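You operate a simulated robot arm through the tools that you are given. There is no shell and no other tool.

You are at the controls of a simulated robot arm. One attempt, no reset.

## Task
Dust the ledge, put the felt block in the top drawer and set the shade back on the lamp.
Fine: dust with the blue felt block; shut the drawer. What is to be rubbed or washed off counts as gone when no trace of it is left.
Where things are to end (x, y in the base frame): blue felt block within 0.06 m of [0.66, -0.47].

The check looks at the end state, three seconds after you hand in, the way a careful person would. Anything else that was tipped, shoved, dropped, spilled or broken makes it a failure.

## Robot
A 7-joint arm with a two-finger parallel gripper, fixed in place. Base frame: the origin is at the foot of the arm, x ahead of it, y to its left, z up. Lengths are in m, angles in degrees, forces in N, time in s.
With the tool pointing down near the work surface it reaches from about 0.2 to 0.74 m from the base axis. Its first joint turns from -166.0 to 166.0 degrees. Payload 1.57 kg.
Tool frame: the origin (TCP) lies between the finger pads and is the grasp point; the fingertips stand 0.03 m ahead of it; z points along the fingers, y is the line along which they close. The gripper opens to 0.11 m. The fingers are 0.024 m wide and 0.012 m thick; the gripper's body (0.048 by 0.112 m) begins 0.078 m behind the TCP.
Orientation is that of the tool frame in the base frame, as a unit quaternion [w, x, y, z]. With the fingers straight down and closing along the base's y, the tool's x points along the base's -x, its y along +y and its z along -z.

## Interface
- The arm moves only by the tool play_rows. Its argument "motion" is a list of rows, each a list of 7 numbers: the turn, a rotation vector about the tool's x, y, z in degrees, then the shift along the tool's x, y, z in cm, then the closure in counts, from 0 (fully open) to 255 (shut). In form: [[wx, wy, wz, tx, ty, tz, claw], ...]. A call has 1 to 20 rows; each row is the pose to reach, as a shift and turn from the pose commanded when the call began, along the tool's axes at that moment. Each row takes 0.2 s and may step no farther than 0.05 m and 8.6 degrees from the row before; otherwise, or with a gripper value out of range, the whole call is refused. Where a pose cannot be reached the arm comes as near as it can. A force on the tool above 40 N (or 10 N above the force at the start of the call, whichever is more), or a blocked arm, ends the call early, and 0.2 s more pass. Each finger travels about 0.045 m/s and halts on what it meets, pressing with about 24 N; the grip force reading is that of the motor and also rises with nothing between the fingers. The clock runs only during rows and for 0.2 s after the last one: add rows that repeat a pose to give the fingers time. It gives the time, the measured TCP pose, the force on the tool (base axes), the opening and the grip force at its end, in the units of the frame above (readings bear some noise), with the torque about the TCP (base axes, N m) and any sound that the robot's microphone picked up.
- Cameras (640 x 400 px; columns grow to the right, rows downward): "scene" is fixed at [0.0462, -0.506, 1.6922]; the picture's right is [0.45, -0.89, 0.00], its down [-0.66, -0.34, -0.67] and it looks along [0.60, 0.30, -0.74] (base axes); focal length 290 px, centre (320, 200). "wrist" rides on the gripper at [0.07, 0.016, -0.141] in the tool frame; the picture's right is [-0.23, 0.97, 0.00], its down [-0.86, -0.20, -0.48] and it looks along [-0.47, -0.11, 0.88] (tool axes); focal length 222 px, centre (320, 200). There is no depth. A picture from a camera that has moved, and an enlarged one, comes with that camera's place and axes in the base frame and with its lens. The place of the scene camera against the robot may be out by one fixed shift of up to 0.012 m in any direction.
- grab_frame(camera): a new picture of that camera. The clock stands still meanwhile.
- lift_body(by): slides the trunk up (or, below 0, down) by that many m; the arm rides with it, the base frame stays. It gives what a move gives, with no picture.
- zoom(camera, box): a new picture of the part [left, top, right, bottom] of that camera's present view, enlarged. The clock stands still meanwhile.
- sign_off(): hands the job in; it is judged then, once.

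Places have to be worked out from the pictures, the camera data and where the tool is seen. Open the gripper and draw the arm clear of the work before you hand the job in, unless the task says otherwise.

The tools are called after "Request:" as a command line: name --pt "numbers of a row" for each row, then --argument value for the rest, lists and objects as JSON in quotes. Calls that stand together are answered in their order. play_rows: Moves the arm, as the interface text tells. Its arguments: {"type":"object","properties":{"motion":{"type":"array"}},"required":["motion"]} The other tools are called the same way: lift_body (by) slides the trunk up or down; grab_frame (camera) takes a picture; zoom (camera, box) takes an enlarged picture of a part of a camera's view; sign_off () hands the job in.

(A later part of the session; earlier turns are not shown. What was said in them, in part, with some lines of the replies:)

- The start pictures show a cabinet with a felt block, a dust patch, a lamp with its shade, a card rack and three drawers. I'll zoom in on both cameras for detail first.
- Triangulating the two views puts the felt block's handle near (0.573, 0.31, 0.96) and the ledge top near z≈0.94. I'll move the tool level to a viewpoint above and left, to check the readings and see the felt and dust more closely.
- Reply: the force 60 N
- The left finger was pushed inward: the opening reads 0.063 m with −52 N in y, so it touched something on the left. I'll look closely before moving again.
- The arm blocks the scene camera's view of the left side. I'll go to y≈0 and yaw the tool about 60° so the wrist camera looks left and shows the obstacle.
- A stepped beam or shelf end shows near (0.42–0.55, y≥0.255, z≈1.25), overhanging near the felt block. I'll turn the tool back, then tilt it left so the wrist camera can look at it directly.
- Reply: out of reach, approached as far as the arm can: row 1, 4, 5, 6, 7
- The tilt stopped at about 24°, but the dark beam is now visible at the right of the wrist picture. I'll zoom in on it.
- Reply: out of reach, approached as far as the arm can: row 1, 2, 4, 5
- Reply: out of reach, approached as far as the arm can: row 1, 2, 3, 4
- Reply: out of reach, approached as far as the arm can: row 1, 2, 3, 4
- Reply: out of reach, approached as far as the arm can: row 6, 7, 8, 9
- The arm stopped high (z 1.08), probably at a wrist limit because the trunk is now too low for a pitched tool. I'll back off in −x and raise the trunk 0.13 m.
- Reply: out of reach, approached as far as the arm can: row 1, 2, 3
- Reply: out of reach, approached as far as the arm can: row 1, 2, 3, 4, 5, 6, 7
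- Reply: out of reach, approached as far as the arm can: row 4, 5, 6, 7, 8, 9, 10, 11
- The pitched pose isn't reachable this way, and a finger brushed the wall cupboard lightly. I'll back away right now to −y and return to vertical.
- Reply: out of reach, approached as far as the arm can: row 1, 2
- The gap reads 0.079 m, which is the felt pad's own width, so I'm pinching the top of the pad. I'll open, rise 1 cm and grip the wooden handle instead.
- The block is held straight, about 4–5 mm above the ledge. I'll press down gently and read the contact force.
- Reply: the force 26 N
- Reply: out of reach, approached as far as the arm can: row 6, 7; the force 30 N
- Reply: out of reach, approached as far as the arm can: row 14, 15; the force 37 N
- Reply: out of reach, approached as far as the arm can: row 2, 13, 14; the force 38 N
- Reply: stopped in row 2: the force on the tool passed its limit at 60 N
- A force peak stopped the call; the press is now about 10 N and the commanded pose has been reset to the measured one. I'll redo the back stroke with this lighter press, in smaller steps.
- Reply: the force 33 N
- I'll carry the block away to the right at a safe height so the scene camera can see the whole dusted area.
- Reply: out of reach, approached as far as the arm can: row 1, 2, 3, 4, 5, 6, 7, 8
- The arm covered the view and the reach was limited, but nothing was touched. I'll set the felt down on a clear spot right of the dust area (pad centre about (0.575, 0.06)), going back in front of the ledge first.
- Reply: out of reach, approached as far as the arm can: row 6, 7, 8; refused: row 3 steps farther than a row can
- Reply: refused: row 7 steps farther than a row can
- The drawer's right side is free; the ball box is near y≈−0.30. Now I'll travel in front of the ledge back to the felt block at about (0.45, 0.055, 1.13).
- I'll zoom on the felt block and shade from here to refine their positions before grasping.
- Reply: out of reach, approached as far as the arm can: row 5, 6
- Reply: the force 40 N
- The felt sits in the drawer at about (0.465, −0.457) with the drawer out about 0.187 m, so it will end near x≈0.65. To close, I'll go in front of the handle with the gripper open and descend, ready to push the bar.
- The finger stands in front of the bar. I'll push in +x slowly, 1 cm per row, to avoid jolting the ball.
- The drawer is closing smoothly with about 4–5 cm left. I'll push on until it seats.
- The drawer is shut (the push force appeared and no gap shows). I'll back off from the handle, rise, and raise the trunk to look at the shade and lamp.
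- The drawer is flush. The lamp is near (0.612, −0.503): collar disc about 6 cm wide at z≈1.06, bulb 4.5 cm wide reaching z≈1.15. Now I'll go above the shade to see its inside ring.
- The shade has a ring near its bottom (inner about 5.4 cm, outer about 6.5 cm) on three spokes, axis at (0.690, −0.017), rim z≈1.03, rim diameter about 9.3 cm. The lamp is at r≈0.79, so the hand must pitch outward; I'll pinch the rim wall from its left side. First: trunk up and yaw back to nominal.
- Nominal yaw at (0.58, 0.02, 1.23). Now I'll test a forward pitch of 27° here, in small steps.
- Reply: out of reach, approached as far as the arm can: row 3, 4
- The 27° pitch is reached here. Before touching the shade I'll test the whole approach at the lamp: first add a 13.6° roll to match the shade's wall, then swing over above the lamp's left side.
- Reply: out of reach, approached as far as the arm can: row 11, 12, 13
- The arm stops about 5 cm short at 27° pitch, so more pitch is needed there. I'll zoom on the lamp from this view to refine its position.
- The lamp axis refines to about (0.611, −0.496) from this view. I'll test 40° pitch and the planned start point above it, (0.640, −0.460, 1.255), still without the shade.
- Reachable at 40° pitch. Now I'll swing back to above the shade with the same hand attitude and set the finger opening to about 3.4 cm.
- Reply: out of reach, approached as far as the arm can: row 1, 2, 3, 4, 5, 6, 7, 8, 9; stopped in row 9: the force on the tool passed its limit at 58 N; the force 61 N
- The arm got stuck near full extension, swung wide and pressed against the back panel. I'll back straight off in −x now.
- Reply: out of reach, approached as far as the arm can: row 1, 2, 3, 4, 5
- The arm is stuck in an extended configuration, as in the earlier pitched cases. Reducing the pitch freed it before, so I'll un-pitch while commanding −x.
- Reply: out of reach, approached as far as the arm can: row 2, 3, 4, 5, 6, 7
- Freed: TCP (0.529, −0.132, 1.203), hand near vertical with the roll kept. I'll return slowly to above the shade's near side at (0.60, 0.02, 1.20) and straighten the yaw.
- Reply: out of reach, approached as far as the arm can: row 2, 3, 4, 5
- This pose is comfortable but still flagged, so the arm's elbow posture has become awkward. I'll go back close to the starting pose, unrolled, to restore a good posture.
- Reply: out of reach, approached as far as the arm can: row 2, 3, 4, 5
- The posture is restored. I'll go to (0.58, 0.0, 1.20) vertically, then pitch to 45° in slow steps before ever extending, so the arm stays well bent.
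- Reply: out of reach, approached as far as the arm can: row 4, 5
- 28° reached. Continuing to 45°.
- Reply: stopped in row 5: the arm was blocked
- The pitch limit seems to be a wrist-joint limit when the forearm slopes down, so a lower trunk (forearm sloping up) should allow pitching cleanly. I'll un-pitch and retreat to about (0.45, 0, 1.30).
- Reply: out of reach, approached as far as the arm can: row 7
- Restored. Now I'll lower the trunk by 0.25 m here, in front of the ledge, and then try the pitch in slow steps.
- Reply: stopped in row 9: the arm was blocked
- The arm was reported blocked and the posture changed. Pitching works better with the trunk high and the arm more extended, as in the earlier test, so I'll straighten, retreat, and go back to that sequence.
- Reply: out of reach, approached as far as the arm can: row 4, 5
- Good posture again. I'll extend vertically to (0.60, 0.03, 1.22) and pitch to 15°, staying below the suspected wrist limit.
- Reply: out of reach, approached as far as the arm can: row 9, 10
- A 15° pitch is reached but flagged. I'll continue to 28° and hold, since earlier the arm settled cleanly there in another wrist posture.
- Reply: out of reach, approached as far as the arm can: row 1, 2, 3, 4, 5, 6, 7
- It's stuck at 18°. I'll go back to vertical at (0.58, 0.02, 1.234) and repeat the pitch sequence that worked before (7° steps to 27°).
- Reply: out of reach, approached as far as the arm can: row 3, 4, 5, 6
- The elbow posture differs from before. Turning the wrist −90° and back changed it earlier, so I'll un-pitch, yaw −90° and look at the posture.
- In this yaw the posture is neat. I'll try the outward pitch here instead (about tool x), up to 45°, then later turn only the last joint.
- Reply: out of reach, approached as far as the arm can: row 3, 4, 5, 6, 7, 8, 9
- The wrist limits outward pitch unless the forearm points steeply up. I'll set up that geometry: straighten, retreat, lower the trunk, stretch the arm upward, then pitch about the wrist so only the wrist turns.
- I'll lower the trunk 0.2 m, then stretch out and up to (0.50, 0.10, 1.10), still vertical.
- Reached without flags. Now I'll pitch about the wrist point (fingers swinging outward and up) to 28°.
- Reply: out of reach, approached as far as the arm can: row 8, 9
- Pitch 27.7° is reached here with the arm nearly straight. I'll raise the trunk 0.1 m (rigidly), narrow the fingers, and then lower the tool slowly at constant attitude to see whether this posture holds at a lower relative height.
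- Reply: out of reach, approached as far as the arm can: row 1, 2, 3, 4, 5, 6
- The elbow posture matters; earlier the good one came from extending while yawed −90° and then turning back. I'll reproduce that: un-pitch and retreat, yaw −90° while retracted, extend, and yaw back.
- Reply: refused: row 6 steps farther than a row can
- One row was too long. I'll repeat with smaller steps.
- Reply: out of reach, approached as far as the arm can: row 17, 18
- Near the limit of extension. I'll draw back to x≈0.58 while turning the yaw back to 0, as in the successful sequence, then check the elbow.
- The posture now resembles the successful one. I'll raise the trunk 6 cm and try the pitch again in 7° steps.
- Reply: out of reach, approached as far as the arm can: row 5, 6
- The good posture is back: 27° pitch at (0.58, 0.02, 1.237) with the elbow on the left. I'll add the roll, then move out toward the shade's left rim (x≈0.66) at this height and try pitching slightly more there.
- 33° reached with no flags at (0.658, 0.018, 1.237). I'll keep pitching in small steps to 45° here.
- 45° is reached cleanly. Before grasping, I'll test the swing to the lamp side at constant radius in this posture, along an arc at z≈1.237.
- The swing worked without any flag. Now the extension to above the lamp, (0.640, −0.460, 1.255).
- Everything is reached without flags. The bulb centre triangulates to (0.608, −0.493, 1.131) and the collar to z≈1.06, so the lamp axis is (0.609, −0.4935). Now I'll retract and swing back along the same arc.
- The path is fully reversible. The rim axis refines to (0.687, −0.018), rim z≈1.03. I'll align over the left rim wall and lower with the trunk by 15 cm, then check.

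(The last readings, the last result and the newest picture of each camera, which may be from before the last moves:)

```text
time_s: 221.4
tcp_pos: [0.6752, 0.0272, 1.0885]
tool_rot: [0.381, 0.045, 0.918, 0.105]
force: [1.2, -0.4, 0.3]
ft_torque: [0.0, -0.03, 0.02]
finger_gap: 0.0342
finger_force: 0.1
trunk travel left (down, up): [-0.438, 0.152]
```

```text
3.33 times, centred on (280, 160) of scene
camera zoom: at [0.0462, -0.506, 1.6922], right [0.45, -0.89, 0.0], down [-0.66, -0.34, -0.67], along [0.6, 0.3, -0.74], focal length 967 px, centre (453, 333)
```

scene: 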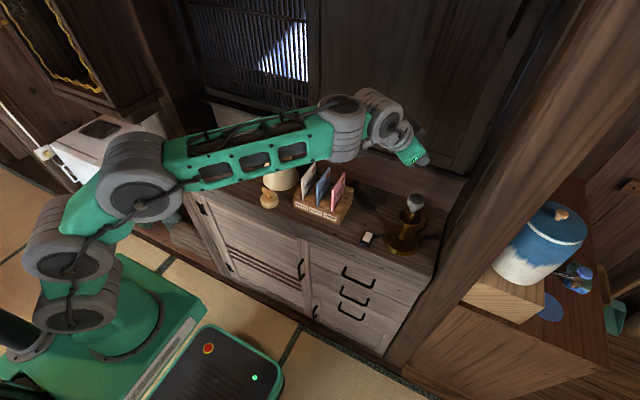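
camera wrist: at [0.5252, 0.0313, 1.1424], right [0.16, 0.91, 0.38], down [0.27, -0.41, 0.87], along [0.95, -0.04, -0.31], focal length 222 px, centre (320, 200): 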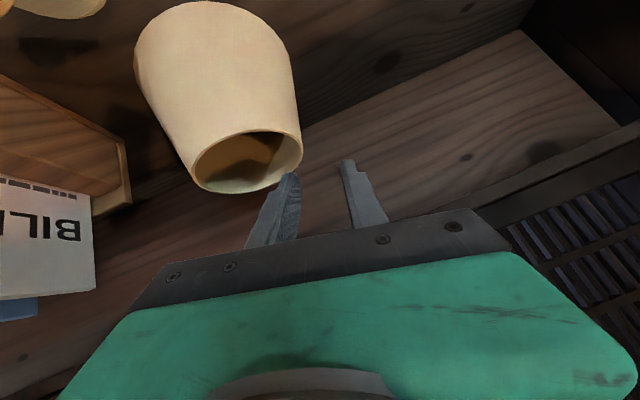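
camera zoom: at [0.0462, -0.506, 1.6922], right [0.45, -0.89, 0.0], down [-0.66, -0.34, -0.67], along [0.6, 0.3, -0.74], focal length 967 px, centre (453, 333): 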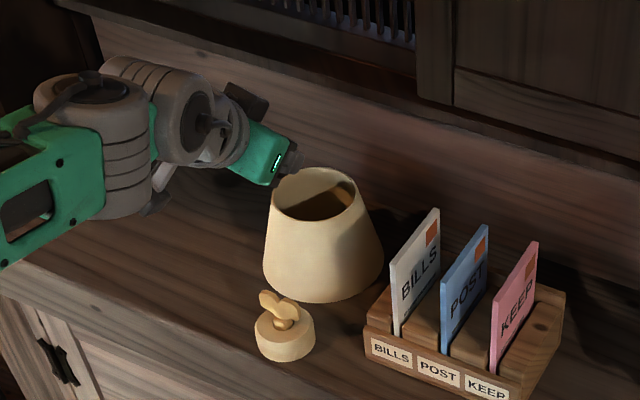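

The rim wall will pass between the fingers. I'll lower another 4 cm and check.

Request:
lift_body --by -0.04

Request:
zoom --camera "wrist" --box '[180, 60, 420, 260]'

```text
time_s: 222.3
tcp_pos: [0.6753, 0.0268, 1.0488]
tool_rot: [0.381, 0.044, 0.918, 0.106]
force: [0.0, -0.2, -0.1]
ft_torque: [-0.02, 0.0, 0.01]
finger_gap: 0.034
finger_force: 0.1
trunk travel left (down, up): [-0.398, 0.192]
```

```text
2.00 times, centred on (300, 160) of wrist
camera zoom: at [0.5252, 0.0313, 1.1023], right [0.16, 0.91, 0.38], down [0.27, -0.41, 0.87], along [0.95, -0.04, -0.31], focal length 444 px, centre (360, 280)
```

zoom: 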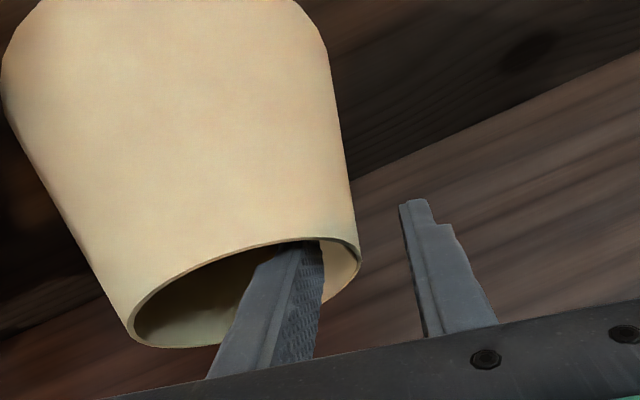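

The inner finger is inside and the wall lies between the fingers. Lowering the last 2 cm.

Request:
lift_body --by -0.02

Request:
zoom --camera "wrist" --box '[180, 60, 420, 260]'

Request:
zoom --camera "scene" --box '[220, 120, 340, 210]'

```text
time_s: 222.9
tcp_pos: [0.674, 0.0282, 1.029]
tool_rot: [0.38, 0.045, 0.918, 0.106]
force: [0.1, -0.2, -1.0]
ft_torque: [-0.02, 0.01, -0.03]
finger_gap: 0.034
finger_force: 0.0
trunk travel left (down, up): [-0.378, 0.212]
```

```text
2.00 times, centred on (300, 160) of wrist
camera zoom: at [0.5251, 0.0313, 1.082], right [0.16, 0.91, 0.38], down [0.27, -0.41, 0.87], along [0.95, -0.04, -0.31], focal length 444 px, centre (360, 280)
```

zoom: 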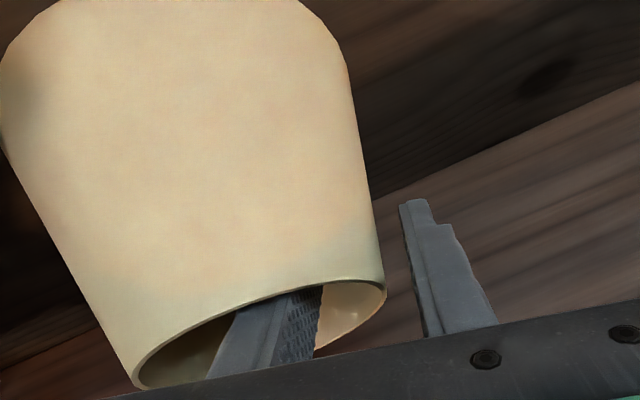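

```text
4.44 times, centred on (280, 165) of scene
camera zoom: at [0.0462, -0.506, 1.6922], right [0.45, -0.89, 0.0], down [-0.66, -0.34, -0.67], along [0.6, 0.3, -0.74], focal length 1289 px, centre (498, 356)
```

zoom: 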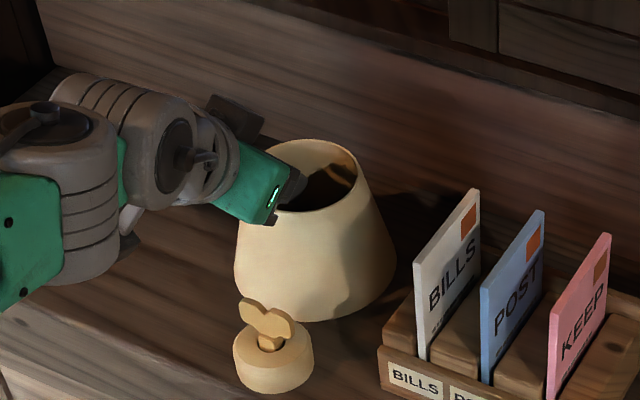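

The wall sits between the fingers with no contact force. Closing on the rim.

Request:
play_rows --pt "0 0 0 0 0 0 210" --pt "0 0 0 0 0 0 235" --pt "0 0 0 0 0 0 255" --pt "0 0 0 0 0 0 255" --pt "0 0 0 0 0 0 255"

Request:
zoom --camera "wrist" --box '[180, 60, 420, 260]'

Request:
zoom --camera "scene" --box '[220, 120, 340, 210]'

```text
time_s: 224.1
tcp_pos: [0.6739, 0.0281, 1.0286]
tool_rot: [0.381, 0.044, 0.918, 0.106]
force: [-0.5, 1.3, 3.8]
ft_torque: [0.13, 0.24, -0.11]
finger_gap: 0.0147
finger_force: 24.2
trunk travel left (down, up): [-0.378, 0.212]
```

```text
2.00 times, centred on (300, 160) of wrist
camera zoom: at [0.525, 0.0317, 1.0827], right [0.16, 0.91, 0.38], down [0.26, -0.41, 0.87], along [0.95, -0.04, -0.31], focal length 444 px, centre (360, 280)
```

zoom: 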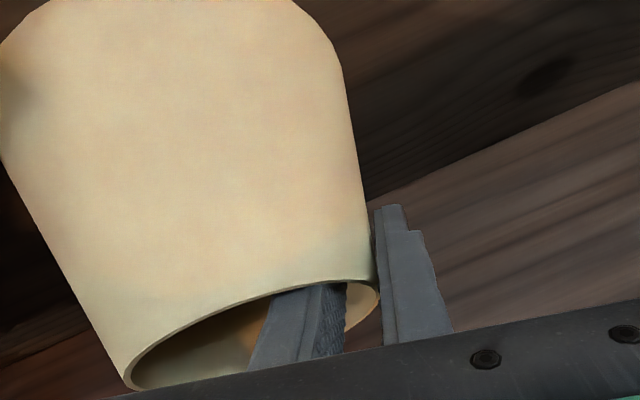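

```text
4.44 times, centred on (280, 165) of scene
camera zoom: at [0.0462, -0.506, 1.6922], right [0.45, -0.89, 0.0], down [-0.66, -0.34, -0.67], along [0.6, 0.3, -0.74], focal length 1289 px, centre (498, 356)
```

zoom: 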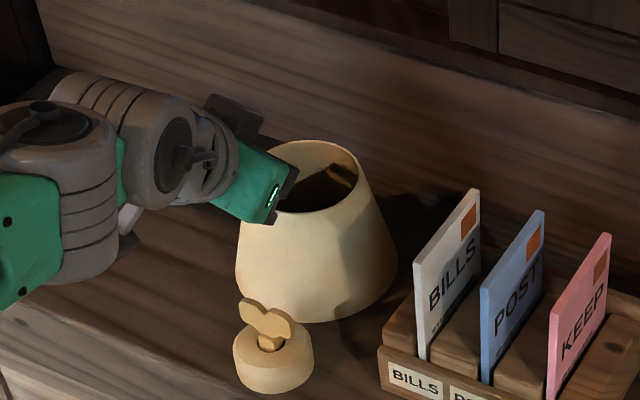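

The rim is clamped (gap 1.5 cm across the curved wall, 24 N). I'll lift 4 cm with the trunk and check how it hangs.

Request:
lift_body --by 0.04

Request:
zoom --camera "scene" --box '[220, 110, 340, 200]'

Request:
grab_frame --camera "wrist"

```text
time_s: 225.0
tcp_pos: [0.6747, 0.0273, 1.0687]
tool_rot: [0.38, 0.044, 0.918, 0.106]
force: [0.2, -0.1, -0.2]
ft_torque: [0.04, -0.04, 0.0]
finger_gap: 0.0146
finger_force: 24.4
trunk travel left (down, up): [-0.418, 0.172]
```

```text
4.44 times, centred on (280, 155) of scene
camera zoom: at [0.0462, -0.506, 1.6922], right [0.45, -0.89, 0.0], down [-0.66, -0.34, -0.67], along [0.6, 0.3, -0.74], focal length 1289 px, centre (498, 400)
```

zoom: 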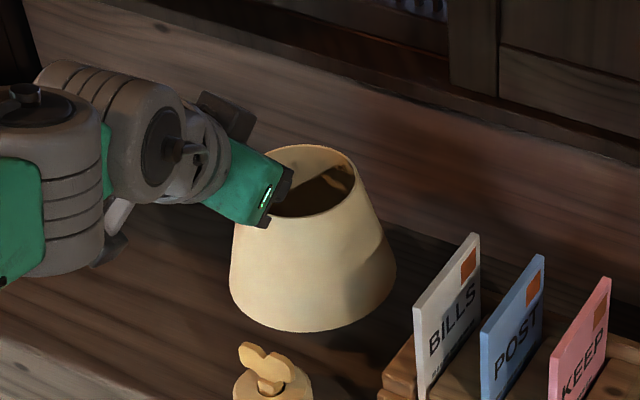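

```text
taken
camera wrist: at [0.5254, 0.0313, 1.1221], right [0.16, 0.91, 0.38], down [0.27, -0.41, 0.87], along [0.95, -0.04, -0.31], focal length 222 px, centre (320, 200)
```

wrist: 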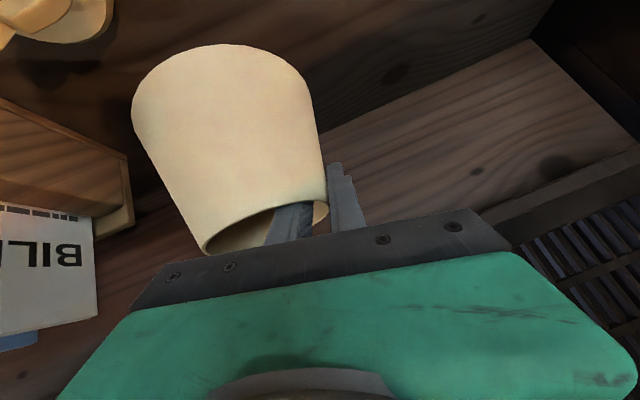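

It hangs nearly upright. I'll zoom the wrist view to measure the shade's position relative to the tool.

Request:
zoom --camera "wrist" --box '[110, 30, 350, 260]'

Request:
zoom --camera "scene" --box '[250, 125, 320, 185]'

```text
1.74 times, centred on (230, 145) of wrist
camera zoom: at [0.5254, 0.0313, 1.1221], right [0.16, 0.91, 0.38], down [0.27, -0.41, 0.87], along [0.95, -0.04, -0.31], focal length 386 px, centre (476, 296)
```

zoom: 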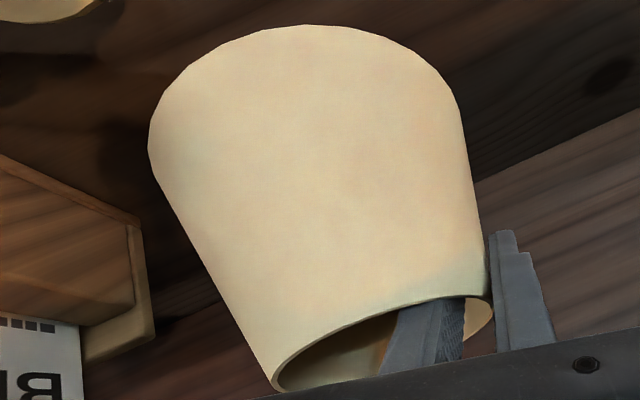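

```text
6.67 times, centred on (285, 155) of scene
camera zoom: at [0.0462, -0.506, 1.6922], right [0.45, -0.89, 0.0], down [-0.66, -0.34, -0.67], along [0.6, 0.3, -0.74], focal length 1934 px, centre (553, 500)
```

zoom: 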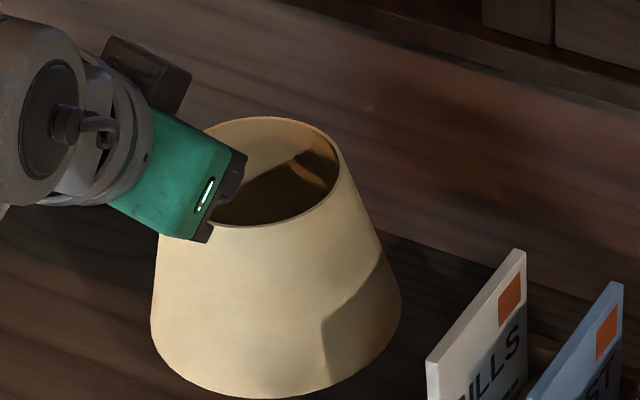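

The shade hangs within a few degrees of upright. I'll raise it with the trunk to the top.

Request:
lift_body --by 0.172

Request:
zoom --camera "scene" --box '[220, 70, 340, 170]'

```text
time_s: 226.9
tcp_pos: [0.6747, 0.0283, 1.2405]
tool_rot: [0.38, 0.044, 0.918, 0.106]
force: [-0.4, 0.6, -1.0]
ft_torque: [0.03, 0.03, 0.02]
finger_gap: 0.0143
finger_force: 24.0
trunk travel left (down, up): [-0.59, 0.0]
```

```text
4.00 times, centred on (280, 120) of scene
camera zoom: at [0.0462, -0.506, 1.6922], right [0.45, -0.89, 0.0], down [-0.66, -0.34, -0.67], along [0.6, 0.3, -0.74], focal length 1160 px, centre (480, 520)
```

zoom: 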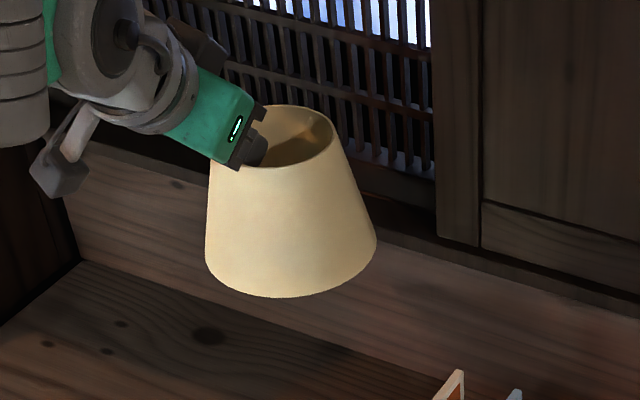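

It's upright and steady, with its bottom at about z 1.15, well above the cards. Now the slow swing along the arc to the lamp side.

Request:
play_rows --pt "1.297 -0.43 1.3 -0.37 -2.16 -0.35 255" --pt "2.594 -0.863 2.598 -0.74 -4.32 -0.69 255" --pt "3.89 -1.29 3.9 -1.01 -6.49 -1.14 255" --pt "5.188 -1.726 5.196 -1.28 -8.65 -1.58 255" --pt "6.485 -2.16 6.495 -1.45 -10.8 -2.13 255" --pt "7.782 -2.589 7.794 -1.61 -12.94 -2.68 255" --pt "9.08 -3.02 9.09 -1.68 -15.07 -3.32 255" --pt "10.376 -3.452 10.392 -1.74 -17.19 -3.96 255" --pt "11.67 -3.88 11.69 -1.69 -19.28 -4.71 255" --pt "12.97 -4.315 12.99 -1.64 -21.37 -5.45 255" --pt "14.27 -4.75 14.29 -1.49 -23.43 -6.28 255" --pt "15.564 -5.178 15.588 -1.33 -25.48 -7.11 255" --pt "16.86 -5.61 16.89 -1.07 -27.48 -8.04 255" --pt "18.158 -6.041 18.186 -0.81 -29.48 -8.96 255" --pt "19.455 -6.47 19.485 -0.45 -31.43 -9.97 255" --pt "20.752 -6.904 20.784 -0.09 -33.38 -10.97 255" --pt "22.05 -7.34 22.08 0.38 -35.26 -12.06 255" --pt "23.346 -7.767 23.382 0.84 -37.14 -13.15 255" --pt "24.64 -8.2 24.68 1.41 -38.95 -14.31 255" --pt "25.94 -8.63 25.98 1.98 -40.75 -15.47 255"

Request:
zoom --camera "scene" --box '[300, 120, 460, 260]'

Request:
grab_frame --camera "wrist"

```text
time_s: 231.1
tcp_pos: [0.5521, -0.3902, 1.2401]
tool_rot: [0.394, 0.339, 0.854, -0.021]
force: [0.3, -1.0, -0.4]
ft_torque: [0.03, 0.01, -0.02]
finger_gap: 0.0144
finger_force: 24.6
trunk travel left (down, up): [-0.59, 0.0]
```

```text
2.86 times, centred on (380, 190) of scene
camera zoom: at [0.0462, -0.506, 1.6922], right [0.45, -0.89, 0.0], down [-0.66, -0.34, -0.67], along [0.6, 0.3, -0.74], focal length 829 px, centre (149, 229)
```

zoom: 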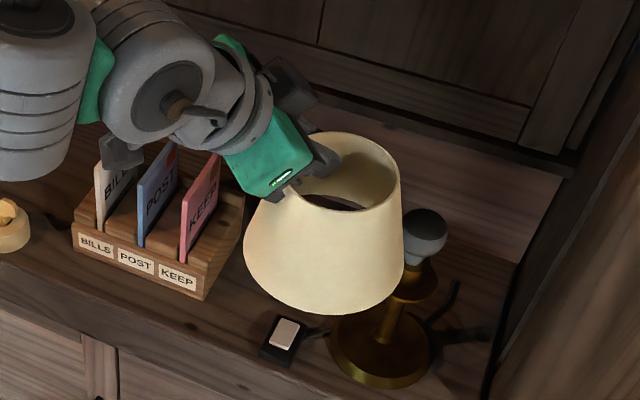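

```text
taken
camera wrist: at [0.4354, -0.2965, 1.2944], right [0.68, 0.62, 0.38], down [-0.04, -0.49, 0.87], along [0.73, -0.61, -0.31], focal length 222 px, centre (320, 200)
```

wrist: 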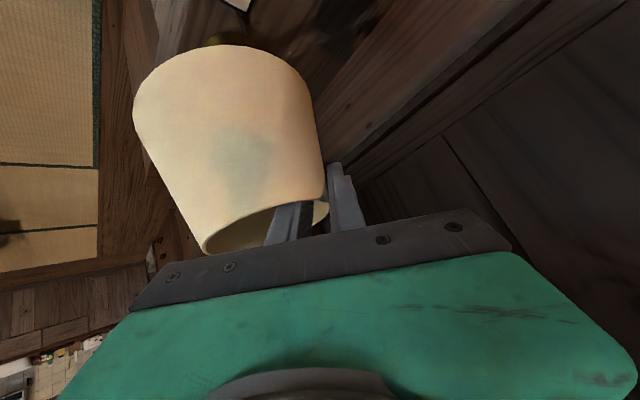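

The shade is held beside the lamp, still upright. I'll raise it 3.2 cm with the arm before moving over the bulb.

Request:
play_rows --pt "0 0 0 -0.7 0.23 -0.7 255" --pt "0 0 0 -1.4 0.46 -1.4 255" --pt "0 0 0 -2.21 0.73 -2.21 255" --pt "0 0 0 -2.21 0.73 -2.21 255"

Request:
zoom --camera "scene" --box '[320, 120, 460, 250]'

```text
time_s: 232.1
tcp_pos: [0.551, -0.3906, 1.2723]
tool_rot: [0.394, 0.339, 0.854, -0.022]
force: [0.5, -0.5, -1.0]
ft_torque: [0.04, -0.03, -0.01]
finger_gap: 0.0143
finger_force: 23.7
trunk travel left (down, up): [-0.59, 0.0]
```

```text
3.08 times, centred on (390, 185) of scene
camera zoom: at [0.0462, -0.506, 1.6922], right [0.45, -0.89, 0.0], down [-0.66, -0.34, -0.67], along [0.6, 0.3, -0.74], focal length 892 px, centre (105, 246)
```

zoom: 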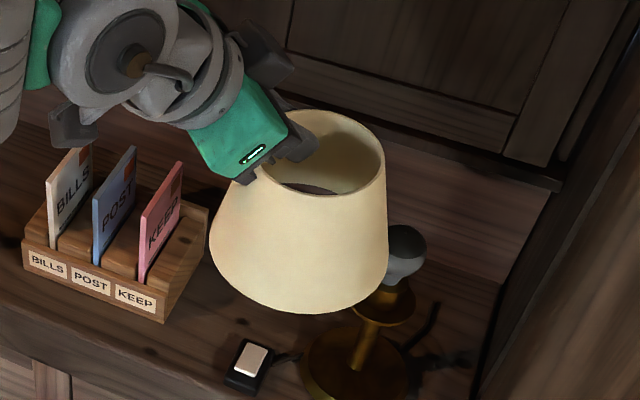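

The shade's bottom is now about 2.6 cm above the bulb top. Comparing shade and lamp in the same scene image, the needed shift is about (0.080, −0.069). I'll move over the lamp slowly at constant height.

Request:
play_rows --pt "0 0 0 -1.25 -0.08 1.22 255" --pt "0 0 0 -2.5 -0.16 2.45 255" --pt "0 0 0 -3.75 -0.25 3.67 255" --pt "0 0 0 -5 -0.33 4.89 255" --pt "0 0 0 -6.25 -0.41 6.12 255" --pt "0 0 0 -7.5 -0.49 7.34 255" --pt "0 0 0 -7.5 -0.49 7.34 255"

Request:
zoom --camera "scene" --box '[350, 120, 470, 260]'

Request:
grab_frame --camera "wrist"

```text
time_s: 233.7
tcp_pos: [0.6308, -0.458, 1.2744]
tool_rot: [0.395, 0.338, 0.854, -0.022]
force: [0.0, 0.5, -0.9]
ft_torque: [0.04, 0.0, 0.02]
finger_gap: 0.0142
finger_force: 24.3
trunk travel left (down, up): [-0.59, 0.0]
```

```text
2.86 times, centred on (410, 190) of scene
camera zoom: at [0.0462, -0.506, 1.6922], right [0.45, -0.89, 0.0], down [-0.66, -0.34, -0.67], along [0.6, 0.3, -0.74], focal length 829 px, centre (63, 229)
```

zoom: 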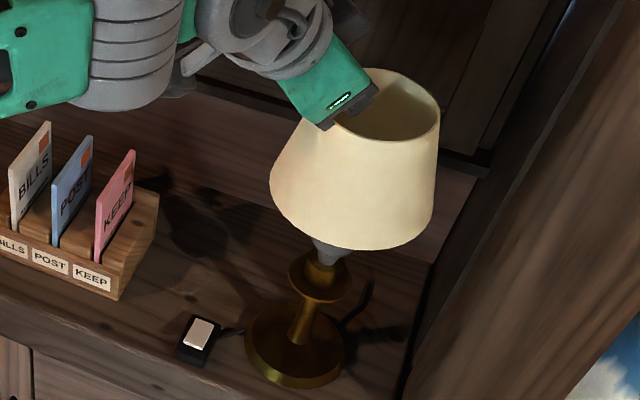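

```text
taken
camera wrist: at [0.5146, -0.3649, 1.3273], right [0.68, 0.62, 0.38], down [-0.04, -0.49, 0.87], along [0.73, -0.61, -0.31], focal length 222 px, centre (320, 200)
```

wrist: 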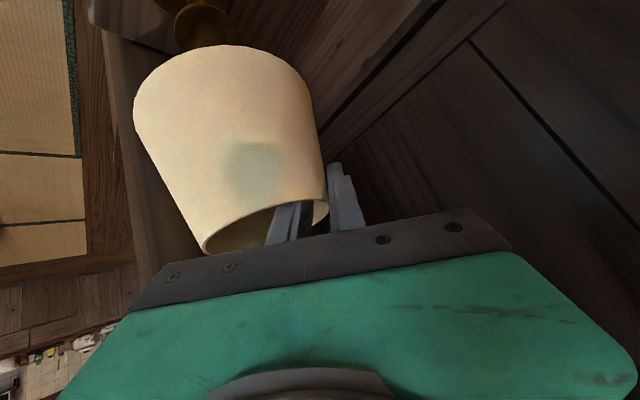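

The shade is centred over the lamp within about 2–3 mm in the scene image. I'll lower with the trunk in small steps, watching the forces.

Request:
lift_body --by -0.03

Request:
lift_body --by -0.01

```text
time_s: 234.4
tcp_pos: [0.6291, -0.4579, 1.2442]
tool_rot: [0.394, 0.338, 0.854, -0.022]
force: [-0.7, 0.3, -0.4]
ft_torque: [0.0, 0.01, -0.01]
finger_gap: 0.0143
finger_force: 24.4
trunk travel left (down, up): [-0.56, 0.03]
```

```text
time_s: 235.0
tcp_pos: [0.6305, -0.4586, 1.2336]
tool_rot: [0.395, 0.337, 0.854, -0.023]
force: [0.5, -1.0, 0.1]
ft_torque: [0.03, 0.0, -0.03]
finger_gap: 0.0148
finger_force: 23.7
trunk travel left (down, up): [-0.55, 0.04]
```

No contact so far. Continuing in 1 cm steps past the bulb.

Request:
lift_body --by -0.01

Request:
lift_body --by -0.008

Request:
zoom --camera "scene" --box '[350, 120, 470, 260]'

```text
time_s: 235.6
tcp_pos: [0.63, -0.4584, 1.2236]
tool_rot: [0.395, 0.339, 0.854, -0.023]
force: [-0.1, -1.1, 0.0]
ft_torque: [0.02, 0.0, 0.02]
finger_gap: 0.0143
finger_force: 24.5
trunk travel left (down, up): [-0.54, 0.05]
```

```text
time_s: 236.2
tcp_pos: [0.63, -0.459, 1.2152]
tool_rot: [0.394, 0.338, 0.854, -0.022]
force: [0.0, 0.5, -0.4]
ft_torque: [0.01, -0.05, 0.0]
finger_gap: 0.0141
finger_force: 23.9
trunk travel left (down, up): [-0.532, 0.058]
```

```text
2.86 times, centred on (410, 190) of scene
camera zoom: at [0.0462, -0.506, 1.6922], right [0.45, -0.89, 0.0], down [-0.66, -0.34, -0.67], along [0.6, 0.3, -0.74], focal length 829 px, centre (63, 229)
```

zoom: 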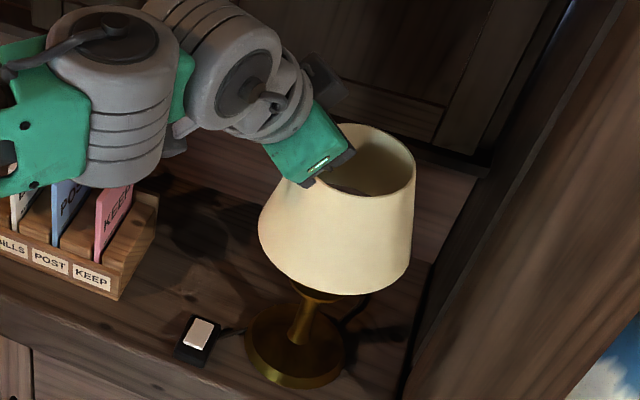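

Still no contact, with the ring at the bulb's widest part. Continuing down.

Request:
lift_body --by -0.015

Request:
lift_body --by -0.015

Request:
lift_body --by -0.015

Request:
zoom --camera "scene" --box '[350, 120, 470, 260]'

```text
time_s: 236.8
tcp_pos: [0.631, -0.4587, 1.2005]
tool_rot: [0.394, 0.339, 0.854, -0.022]
force: [1.9, 0.1, -0.4]
ft_torque: [-0.01, -0.19, 0.08]
finger_gap: 0.014
finger_force: 24.4
trunk travel left (down, up): [-0.517, 0.073]
```

```text
time_s: 237.4
tcp_pos: [0.6305, -0.4595, 1.1861]
tool_rot: [0.394, 0.339, 0.854, -0.022]
force: [0.9, -0.2, 0.3]
ft_torque: [-0.03, -0.01, -0.04]
finger_gap: 0.0142
finger_force: 24.3
trunk travel left (down, up): [-0.502, 0.088]
```

```text
time_s: 238.1
tcp_pos: [0.6297, -0.4585, 1.1718]
tool_rot: [0.395, 0.337, 0.854, -0.022]
force: [-0.2, -0.3, -1.3]
ft_torque: [0.03, 0.0, 0.0]
finger_gap: 0.0141
finger_force: 24.4
trunk travel left (down, up): [-0.487, 0.103]
```

```text
2.86 times, centred on (410, 190) of scene
camera zoom: at [0.0462, -0.506, 1.6922], right [0.45, -0.89, 0.0], down [-0.66, -0.34, -0.67], along [0.6, 0.3, -0.74], focal length 829 px, centre (63, 229)
```

zoom: 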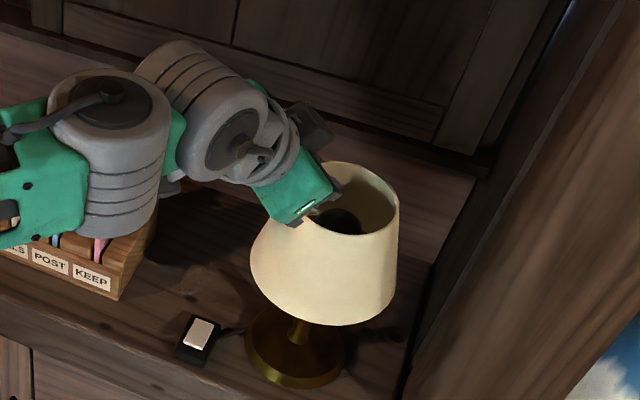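

The ring is past the bulb, which is visible inside the shade. About 2.5 cm remain to the collar, so I'll go gently.

Request:
lift_body --by -0.012

Request:
lift_body --by -0.006

Request:
lift_body --by -0.004

```text
time_s: 238.7
tcp_pos: [0.6302, -0.4582, 1.1581]
tool_rot: [0.395, 0.338, 0.854, -0.022]
force: [0.1, -0.9, -0.5]
ft_torque: [0.05, 0.01, 0.01]
finger_gap: 0.0142
finger_force: 23.8
trunk travel left (down, up): [-0.475, 0.115]
```

```text
time_s: 239.2
tcp_pos: [0.6316, -0.4585, 1.152]
tool_rot: [0.395, 0.338, 0.854, -0.022]
force: [0.1, -0.9, -1.6]
ft_torque: [-0.01, -0.03, 0.0]
finger_gap: 0.0143
finger_force: 24.1
trunk travel left (down, up): [-0.469, 0.121]
```

```text
time_s: 239.7
tcp_pos: [0.6293, -0.4599, 1.1494]
tool_rot: [0.395, 0.338, 0.854, -0.023]
force: [0.8, -0.1, -0.7]
ft_torque: [0.02, -0.01, 0.02]
finger_gap: 0.0144
finger_force: 24.1
trunk travel left (down, up): [-0.465, 0.125]
```

Not seated yet. Continuing in 3–4 mm steps until a contact force shows.

Request:
lift_body --by -0.004

Request:
lift_body --by -0.003

Request:
lift_body --by -0.003

Request:
zoom --camera "scene" --box '[350, 130, 450, 250]'

```text
time_s: 240.3
tcp_pos: [0.6297, -0.4585, 1.1437]
tool_rot: [0.395, 0.338, 0.854, -0.023]
force: [0.7, 0.0, -0.6]
ft_torque: [0.02, -0.03, 0.02]
finger_gap: 0.0143
finger_force: 24.0
trunk travel left (down, up): [-0.461, 0.129]
```

```text
time_s: 240.8
tcp_pos: [0.6307, -0.4591, 1.1434]
tool_rot: [0.396, 0.339, 0.853, -0.023]
force: [0.5, -1.0, 4.3]
ft_torque: [-0.08, 0.12, 0.03]
finger_gap: 0.0141
finger_force: 24.5
trunk travel left (down, up): [-0.458, 0.132]
```

```text
time_s: 241.3
tcp_pos: [0.6306, -0.4592, 1.144]
tool_rot: [0.398, 0.337, 0.853, -0.023]
force: [1.4, 0.0, 15.3]
ft_torque: [-0.17, 0.41, 0.02]
finger_gap: 0.014
finger_force: 23.9
trunk travel left (down, up): [-0.455, 0.135]
```

```text
3.33 times, centred on (400, 190) of scene
camera zoom: at [0.0462, -0.506, 1.6922], right [0.45, -0.89, 0.0], down [-0.66, -0.34, -0.67], along [0.6, 0.3, -0.74], focal length 967 px, centre (53, 233)
```

zoom: 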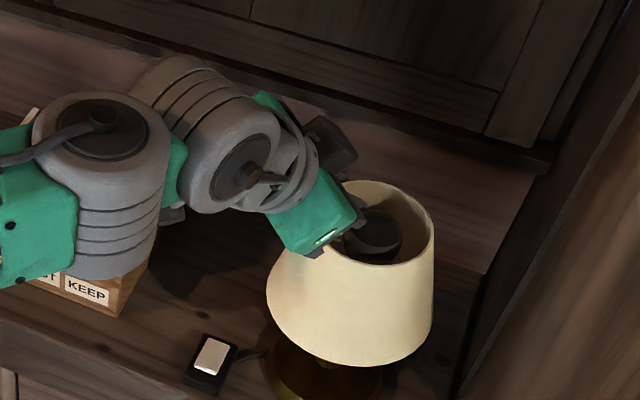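

The shade is seated on the collar (15 N at TCP z≈1.144, as predicted). I'll ease the load slightly, then open just a little while shifting toward the outer side so the inner finger stays clear of the bulb.

Request:
lift_body --by 0.003

Request:
play_rows --pt "0 0 0 0 0.1 0 222" --pt "0 0 0 0 0.2 0 206" --pt "0 0 0 0 0.2 0 204" --pt "0 0 0 0 0.2 0 204" --pt "0 0 0 0 0.2 0 204"

Request:
zoom --camera "scene" --box '[350, 130, 450, 250]'

Request:
zoom --camera "wrist" --box '[110, 20, 390, 260]'

```text
time_s: 241.8
tcp_pos: [0.6307, -0.4579, 1.1422]
tool_rot: [0.395, 0.338, 0.854, -0.023]
force: [4.1, -0.2, 12.9]
ft_torque: [-0.17, 0.15, 0.04]
finger_gap: 0.0143
finger_force: 23.7
trunk travel left (down, up): [-0.458, 0.132]
```

```text
time_s: 243.0
tcp_pos: [0.6314, -0.458, 1.1423]
tool_rot: [0.395, 0.338, 0.854, -0.024]
force: [-0.1, 2.9, -1.0]
ft_torque: [0.03, 0.0, -0.03]
finger_gap: 0.0203
finger_force: 0.2
trunk travel left (down, up): [-0.458, 0.132]
```

```text
3.33 times, centred on (400, 190) of scene
camera zoom: at [0.0462, -0.506, 1.6922], right [0.45, -0.89, 0.0], down [-0.66, -0.34, -0.67], along [0.6, 0.3, -0.74], focal length 967 px, centre (53, 233)
```

zoom: 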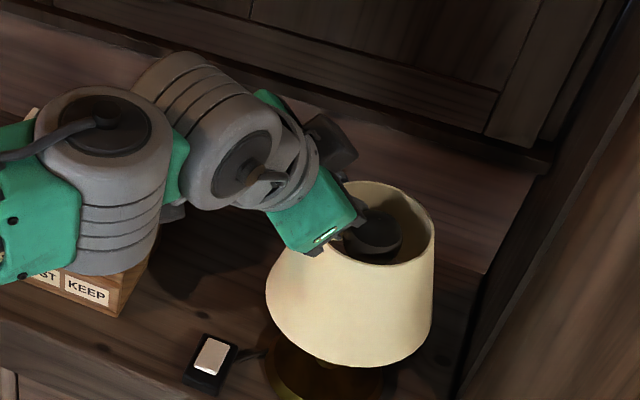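

```text
1.67 times, centred on (250, 140) of wrist
camera zoom: at [0.5158, -0.3634, 1.1957], right [0.68, 0.62, 0.38], down [-0.04, -0.49, 0.87], along [0.73, -0.61, -0.31], focal length 370 px, centre (437, 300)
```

zoom: 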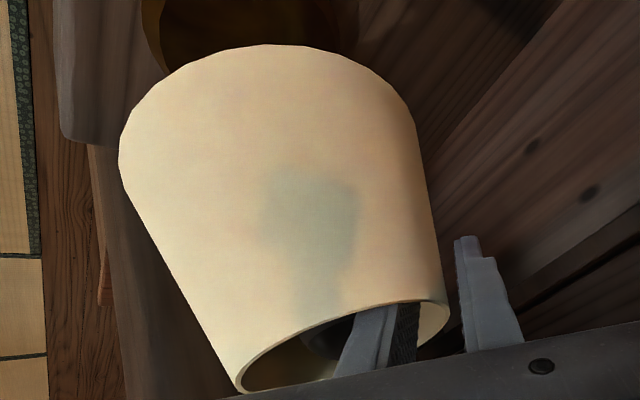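

The grip is released and the shade stays in place. A 3 N sideways force suggests the inner finger lightly touches the bulb, so I'll shift 2 mm more to the outer side.

Request:
play_rows --pt "0 0 0 0 0.1 0 204" --pt "0 0 0 0 0.2 0 204" --pt "0 0 0 0 0.2 0 204"

```text
time_s: 243.8
tcp_pos: [0.6311, -0.4557, 1.1428]
tool_rot: [0.395, 0.339, 0.854, -0.022]
force: [-0.9, 0.1, 0.9]
ft_torque: [-0.05, 0.01, 0.0]
finger_gap: 0.0221
finger_force: 0.1
trunk travel left (down, up): [-0.458, 0.132]
```

Force is zero and the gap is 2.2 cm. Now I'll withdraw straight back along the finger axis, slowly.

Request:
play_rows --pt "0 0 0 0 0 -0.6 204" --pt "0 0 0 0 0 -1.2 204" --pt "0 0 0 0 0 -1.9 204" --pt "0 0 0 0 0 -2.6 204" --pt "0 0 0 0 0 -2.6 204"

Request:
zoom --camera "wrist" --box '[110, 20, 390, 260]'

Request:
zoom --camera "scene" --box '[350, 130, 450, 250]'

```text
time_s: 245.0
tcp_pos: [0.6159, -0.4476, 1.1608]
tool_rot: [0.395, 0.338, 0.854, -0.022]
force: [0.3, -0.1, 0.0]
ft_torque: [-0.05, -0.01, -0.04]
finger_gap: 0.0221
finger_force: 0.1
trunk travel left (down, up): [-0.458, 0.132]
```

```text
1.67 times, centred on (250, 140) of wrist
camera zoom: at [0.4996, -0.3536, 1.2142], right [0.68, 0.62, 0.38], down [-0.04, -0.49, 0.87], along [0.73, -0.61, -0.31], focal length 370 px, centre (437, 300)
```

zoom: 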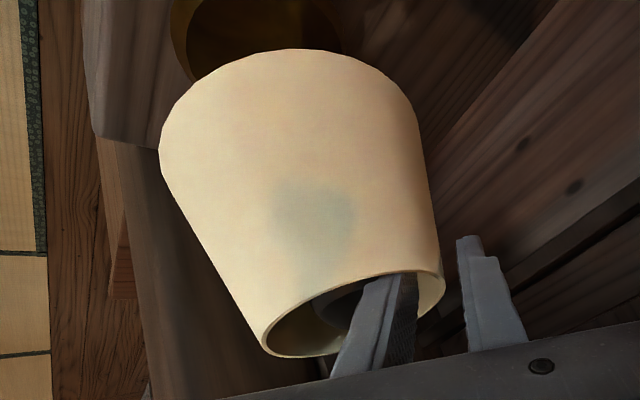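

```text
3.33 times, centred on (400, 190) of scene
camera zoom: at [0.0462, -0.506, 1.6922], right [0.45, -0.89, 0.0], down [-0.66, -0.34, -0.67], along [0.6, 0.3, -0.74], focal length 967 px, centre (53, 233)
```

zoom: 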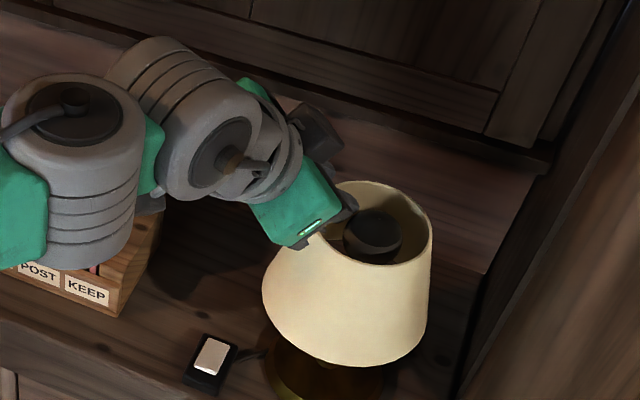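

No drag force, and the shade stays on the lamp. Continuing the withdrawal along the same axis.

Request:
play_rows --pt "0 0 0 0 0 -0.8 204" --pt "0 0 0 0 0 -1.8 204" --pt "0 0 0 0 0 -3 204" --pt "0 0 0 0 0 -4.5 204" --pt "0 0 0 0 0 -6.5 204" --pt "0 0 0 0 0 -9 204" --pt "0 0 0 0 0 -9 204"

Request:
grab_frame --camera "wrist"

Request:
zoom --camera "scene" --box '[350, 130, 450, 250]'

```text
time_s: 246.6
tcp_pos: [0.5568, -0.4201, 1.2227]
tool_rot: [0.394, 0.339, 0.854, -0.022]
force: [-0.8, 0.6, 0.1]
ft_torque: [0.01, -0.01, -0.01]
finger_gap: 0.022
finger_force: 0.1
trunk travel left (down, up): [-0.458, 0.132]
```

```text
taken
camera wrist: at [0.4409, -0.3261, 1.2761], right [0.68, 0.62, 0.38], down [-0.04, -0.49, 0.87], along [0.73, -0.61, -0.31], focal length 222 px, centre (320, 200)
```

wrist: 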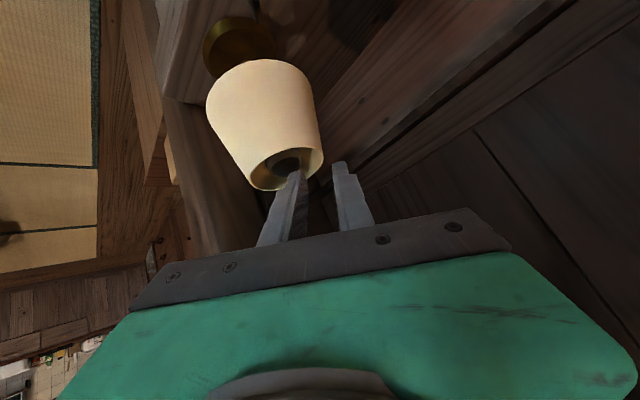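

```text
3.33 times, centred on (400, 190) of scene
camera zoom: at [0.0462, -0.506, 1.6922], right [0.45, -0.89, 0.0], down [-0.66, -0.34, -0.67], along [0.6, 0.3, -0.74], focal length 967 px, centre (53, 233)
```

zoom: 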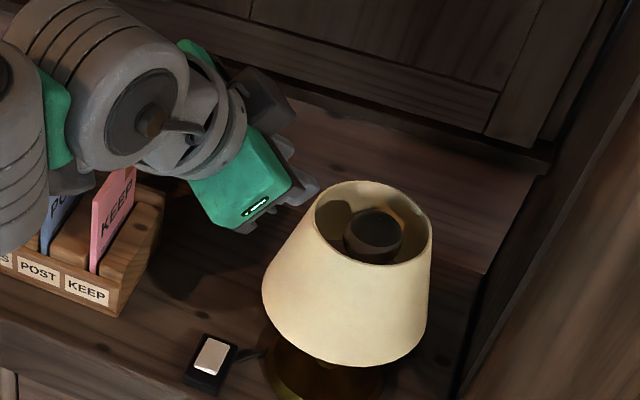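

The fingers are clear and the shade sits centred on the lamp with the bulb in its opening. I'll raise the trunk and draw the arm back toward the robot.

Request:
lift_body --by 0.1

Request:
play_rows --pt "0 0 0 1.6 -0.1 -1.5 204" --pt "0 0 0 3.5 -0.2 -3.3 204" --pt "0 0 0 5.5 -0.3 -5.2 150" --pt "0 0 0 7.5 -0.4 -7 100" --pt "0 0 0 7.5 -0.4 -7 50" --pt "0 0 0 7.5 -0.4 -7 0"

Request:
grab_frame --camera "scene"

Request:
zoom --camera "scene" --box '[350, 140, 450, 265]'

```text
time_s: 248.0
tcp_pos: [0.5563, -0.4202, 1.3221]
tool_rot: [0.394, 0.338, 0.854, -0.022]
force: [-0.7, 0.0, 0.1]
ft_torque: [-0.02, -0.01, -0.01]
finger_gap: 0.0219
finger_force: 0.0
trunk travel left (down, up): [-0.558, 0.032]
```

```text
time_s: 249.4
tcp_pos: [0.474, -0.3598, 1.3184]
tool_rot: [0.395, 0.339, 0.854, -0.023]
force: [0.6, 0.0, 0.0]
ft_torque: [0.01, 0.0, 0.04]
finger_gap: 0.1047
finger_force: 0.0
trunk travel left (down, up): [-0.558, 0.032]
```

```text
taken
```

scene: 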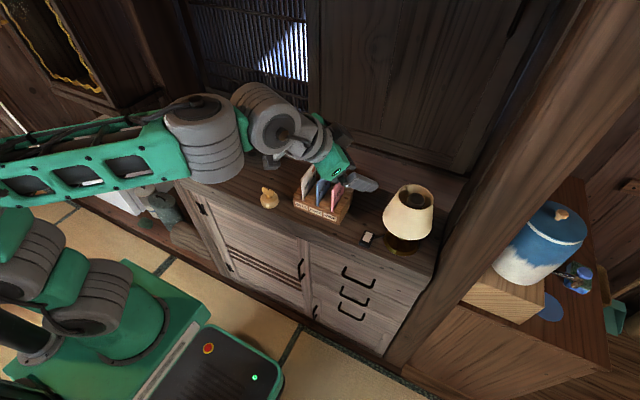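

```text
3.20 times, centred on (400, 202) of scene
camera zoom: at [0.0462, -0.506, 1.6922], right [0.45, -0.89, 0.0], down [-0.66, -0.34, -0.67], along [0.6, 0.3, -0.74], focal length 928 px, centre (64, 192)
```

zoom: 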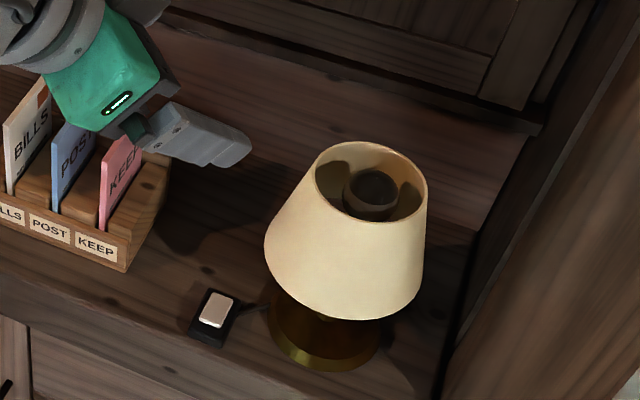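

The shade is level (its axis matches the image's vertical) and the lamp hasn't moved. I'll retract further and straighten the hand in free space, then check the whole scene.

Request:
play_rows --pt "0 0 0 2.5 -0.3 -2.6 0" --pt "0 0 0 5 -0.5 -5.2 0" --pt "0 0 0 7.5 -0.8 -7.8 0" --pt "0 0 0 7.5 -0.8 -7.8 0"

Request:
play_rows --pt "0 6 0 0 0 0 0" --pt "0 12 0 0 0 0 0" --pt "0 18 0 0 0 0 0" --pt "0 24 0 0 0 0 0" --pt "0 30 0 0 0 0 0" --pt "0 36 0 0 0 0 0" --pt "0 42 0 0 0 0 0" --pt "0 45 0 0 0 0 0" --pt "0 45 0 0 0 0 0"

Request:
grab_frame --camera "scene"

Request:
grab_frame --camera "wrist"

```text
time_s: 250.4
tcp_pos: [0.3817, -0.2975, 1.318]
tool_rot: [0.394, 0.338, 0.854, -0.022]
force: [-0.3, 0.4, 0.9]
ft_torque: [0.01, -0.03, 0.01]
finger_gap: 0.1098
finger_force: 0.0
trunk travel left (down, up): [-0.558, 0.032]
```

```text
time_s: 252.4
tcp_pos: [0.3594, -0.2605, 1.2223]
tool_rot: [0.038, 0.321, 0.94, 0.107]
force: [-0.3, 1.1, 0.4]
ft_torque: [-0.11, -0.03, -0.05]
finger_gap: 0.1102
finger_force: 0.0
out of reach, approached as far as the arm can: row 5, 6, 7, 8, 9
trunk travel left (down, up): [-0.558, 0.032]
```

```text
taken
```

scene: 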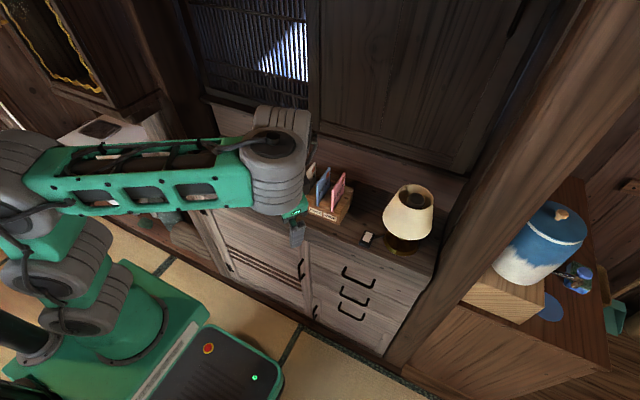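

```text
taken
camera wrist: at [0.2938, -0.2306, 1.3631], right [0.76, 0.61, 0.22], down [0.49, -0.76, 0.42], along [0.43, -0.21, -0.88], focal length 222 px, centre (320, 200)
```

wrist: 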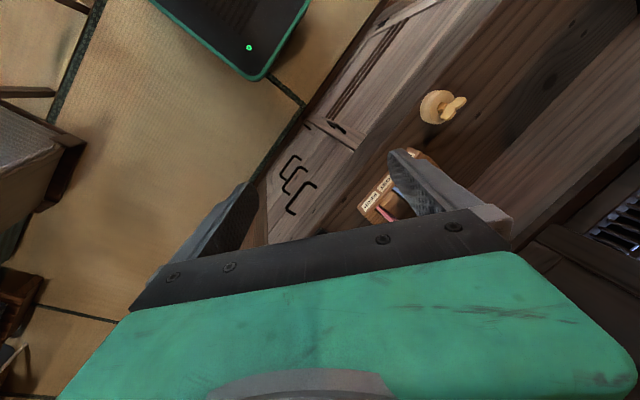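

The hand is clear. I'll lower the trunk so the arm drops out of the scene camera's line to the left part of the ledge, for a last dust check.

Request:
lift_body --by -0.22

Request:
grab_frame --camera "scene"

Request:
zoom --camera "scene" --box '[175, 140, 285, 215]'

```text
time_s: 254.7
tcp_pos: [0.3615, -0.2628, 1.0002]
tool_rot: [0.038, 0.321, 0.94, 0.109]
force: [0.4, 0.2, 0.3]
ft_torque: [-0.03, -0.04, -0.01]
finger_gap: 0.1103
finger_force: 0.1
trunk travel left (down, up): [-0.338, 0.252]
```

```text
taken
```

scene: 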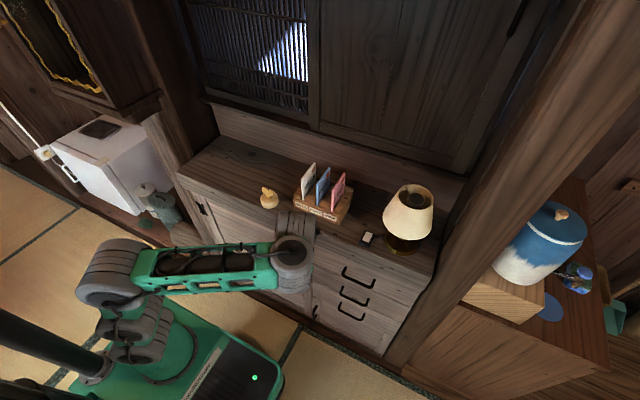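

```text
5.33 times, centred on (230, 178) of scene
camera zoom: at [0.0462, -0.506, 1.6922], right [0.45, -0.89, 0.0], down [-0.66, -0.34, -0.67], along [0.6, 0.3, -0.74], focal length 1547 px, centre (800, 320)
```

zoom: 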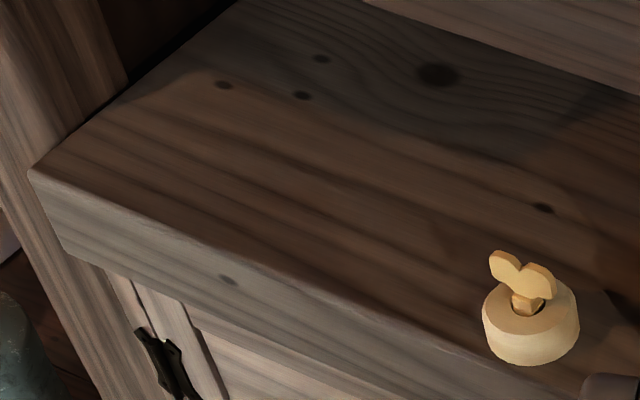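

The ledge is spotless, and the ornament and cards are undisturbed. I'll draw the arm a bit further back and take final checks of the drawer and lamp.

Request:
play_rows --pt "0 0 0 2.1 -1.6 -0.4 0" --pt "0 0 0 4.2 -3.1 -0.8 0" --pt "0 0 0 6.3 -4.7 -1.1 0" --pt "0 0 0 6.3 -4.7 -1.1 0"

Request:
zoom --camera "scene" --box '[280, 170, 460, 340]'

Request:
zoom --camera "scene" --box '[360, 170, 450, 270]'

```text
time_s: 255.7
tcp_pos: [0.2821, -0.2646, 1.0003]
tool_rot: [0.039, 0.321, 0.94, 0.109]
force: [-0.4, -0.4, 0.0]
ft_torque: [0.01, 0.0, -0.04]
finger_gap: 0.1099
finger_force: 0.0
trunk travel left (down, up): [-0.338, 0.252]
```

```text
2.35 times, centred on (370, 255) of scene
camera zoom: at [0.0462, -0.506, 1.6922], right [0.45, -0.89, 0.0], down [-0.66, -0.34, -0.67], along [0.6, 0.3, -0.74], focal length 682 px, centre (202, 71)
```

zoom: 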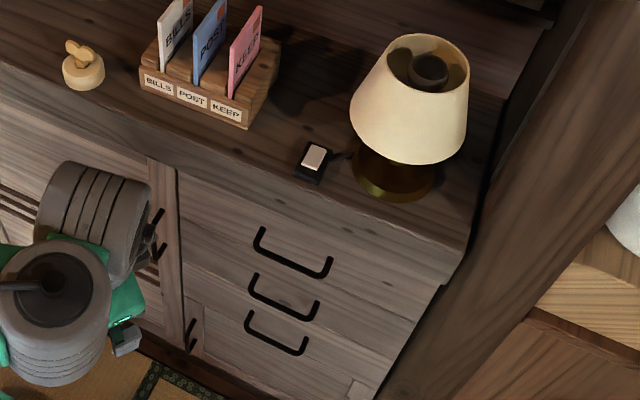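

```text
4.00 times, centred on (405, 220) of scene
camera zoom: at [0.0462, -0.506, 1.6922], right [0.45, -0.89, 0.0], down [-0.66, -0.34, -0.67], along [0.6, 0.3, -0.74], focal length 1160 px, centre (-20, 120)
```

zoom: 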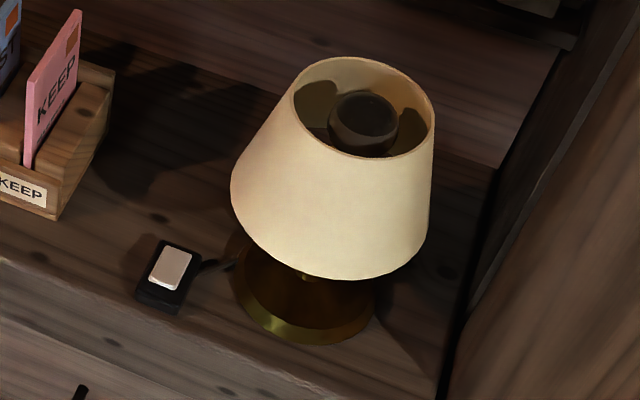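

The final pictures show the ledge clean, the drawer flush, and the shade level and centred on the lamp. The other items are in place, the gripper is open and the arm is clear, so I'm handing in.

Request:
sign_off

```text
The job is handed in.
```

The job is handed in, and the final pictures show all three parts done.

- **Ledge:** wiped with the blue felt block. I see no dust left in the last close-up of the left side.
- **Felt block:** in the top drawer, with the drawer pushed shut. I estimate it ended near (0.65, −0.46), about 2 cm from the target. I can't see inside the closed drawer to confirm that, or that the ball and other contents stayed put.
- **Lamp shade:** set on the lamp. It looks level, with the bulb centred in the top opening.

**Contacts along the way:**
- **Wall cupboard on the left:** a finger pressed it with roughly 50 N early on, and brushed it again later at about 11 N.
- **Back panel:** the hand pressed it with about 58 N during a test move, before I had picked up the shade.
- **Bulb:** it took touches of 2–3 N while I placed the shade and let go.

I saw no damage and nothing out of place in later pictures, but I did not check the contact points up close. The card rack, the wooden ornament and the lamp switch look undisturbed. The gripper is open and the arm is clear of the work.
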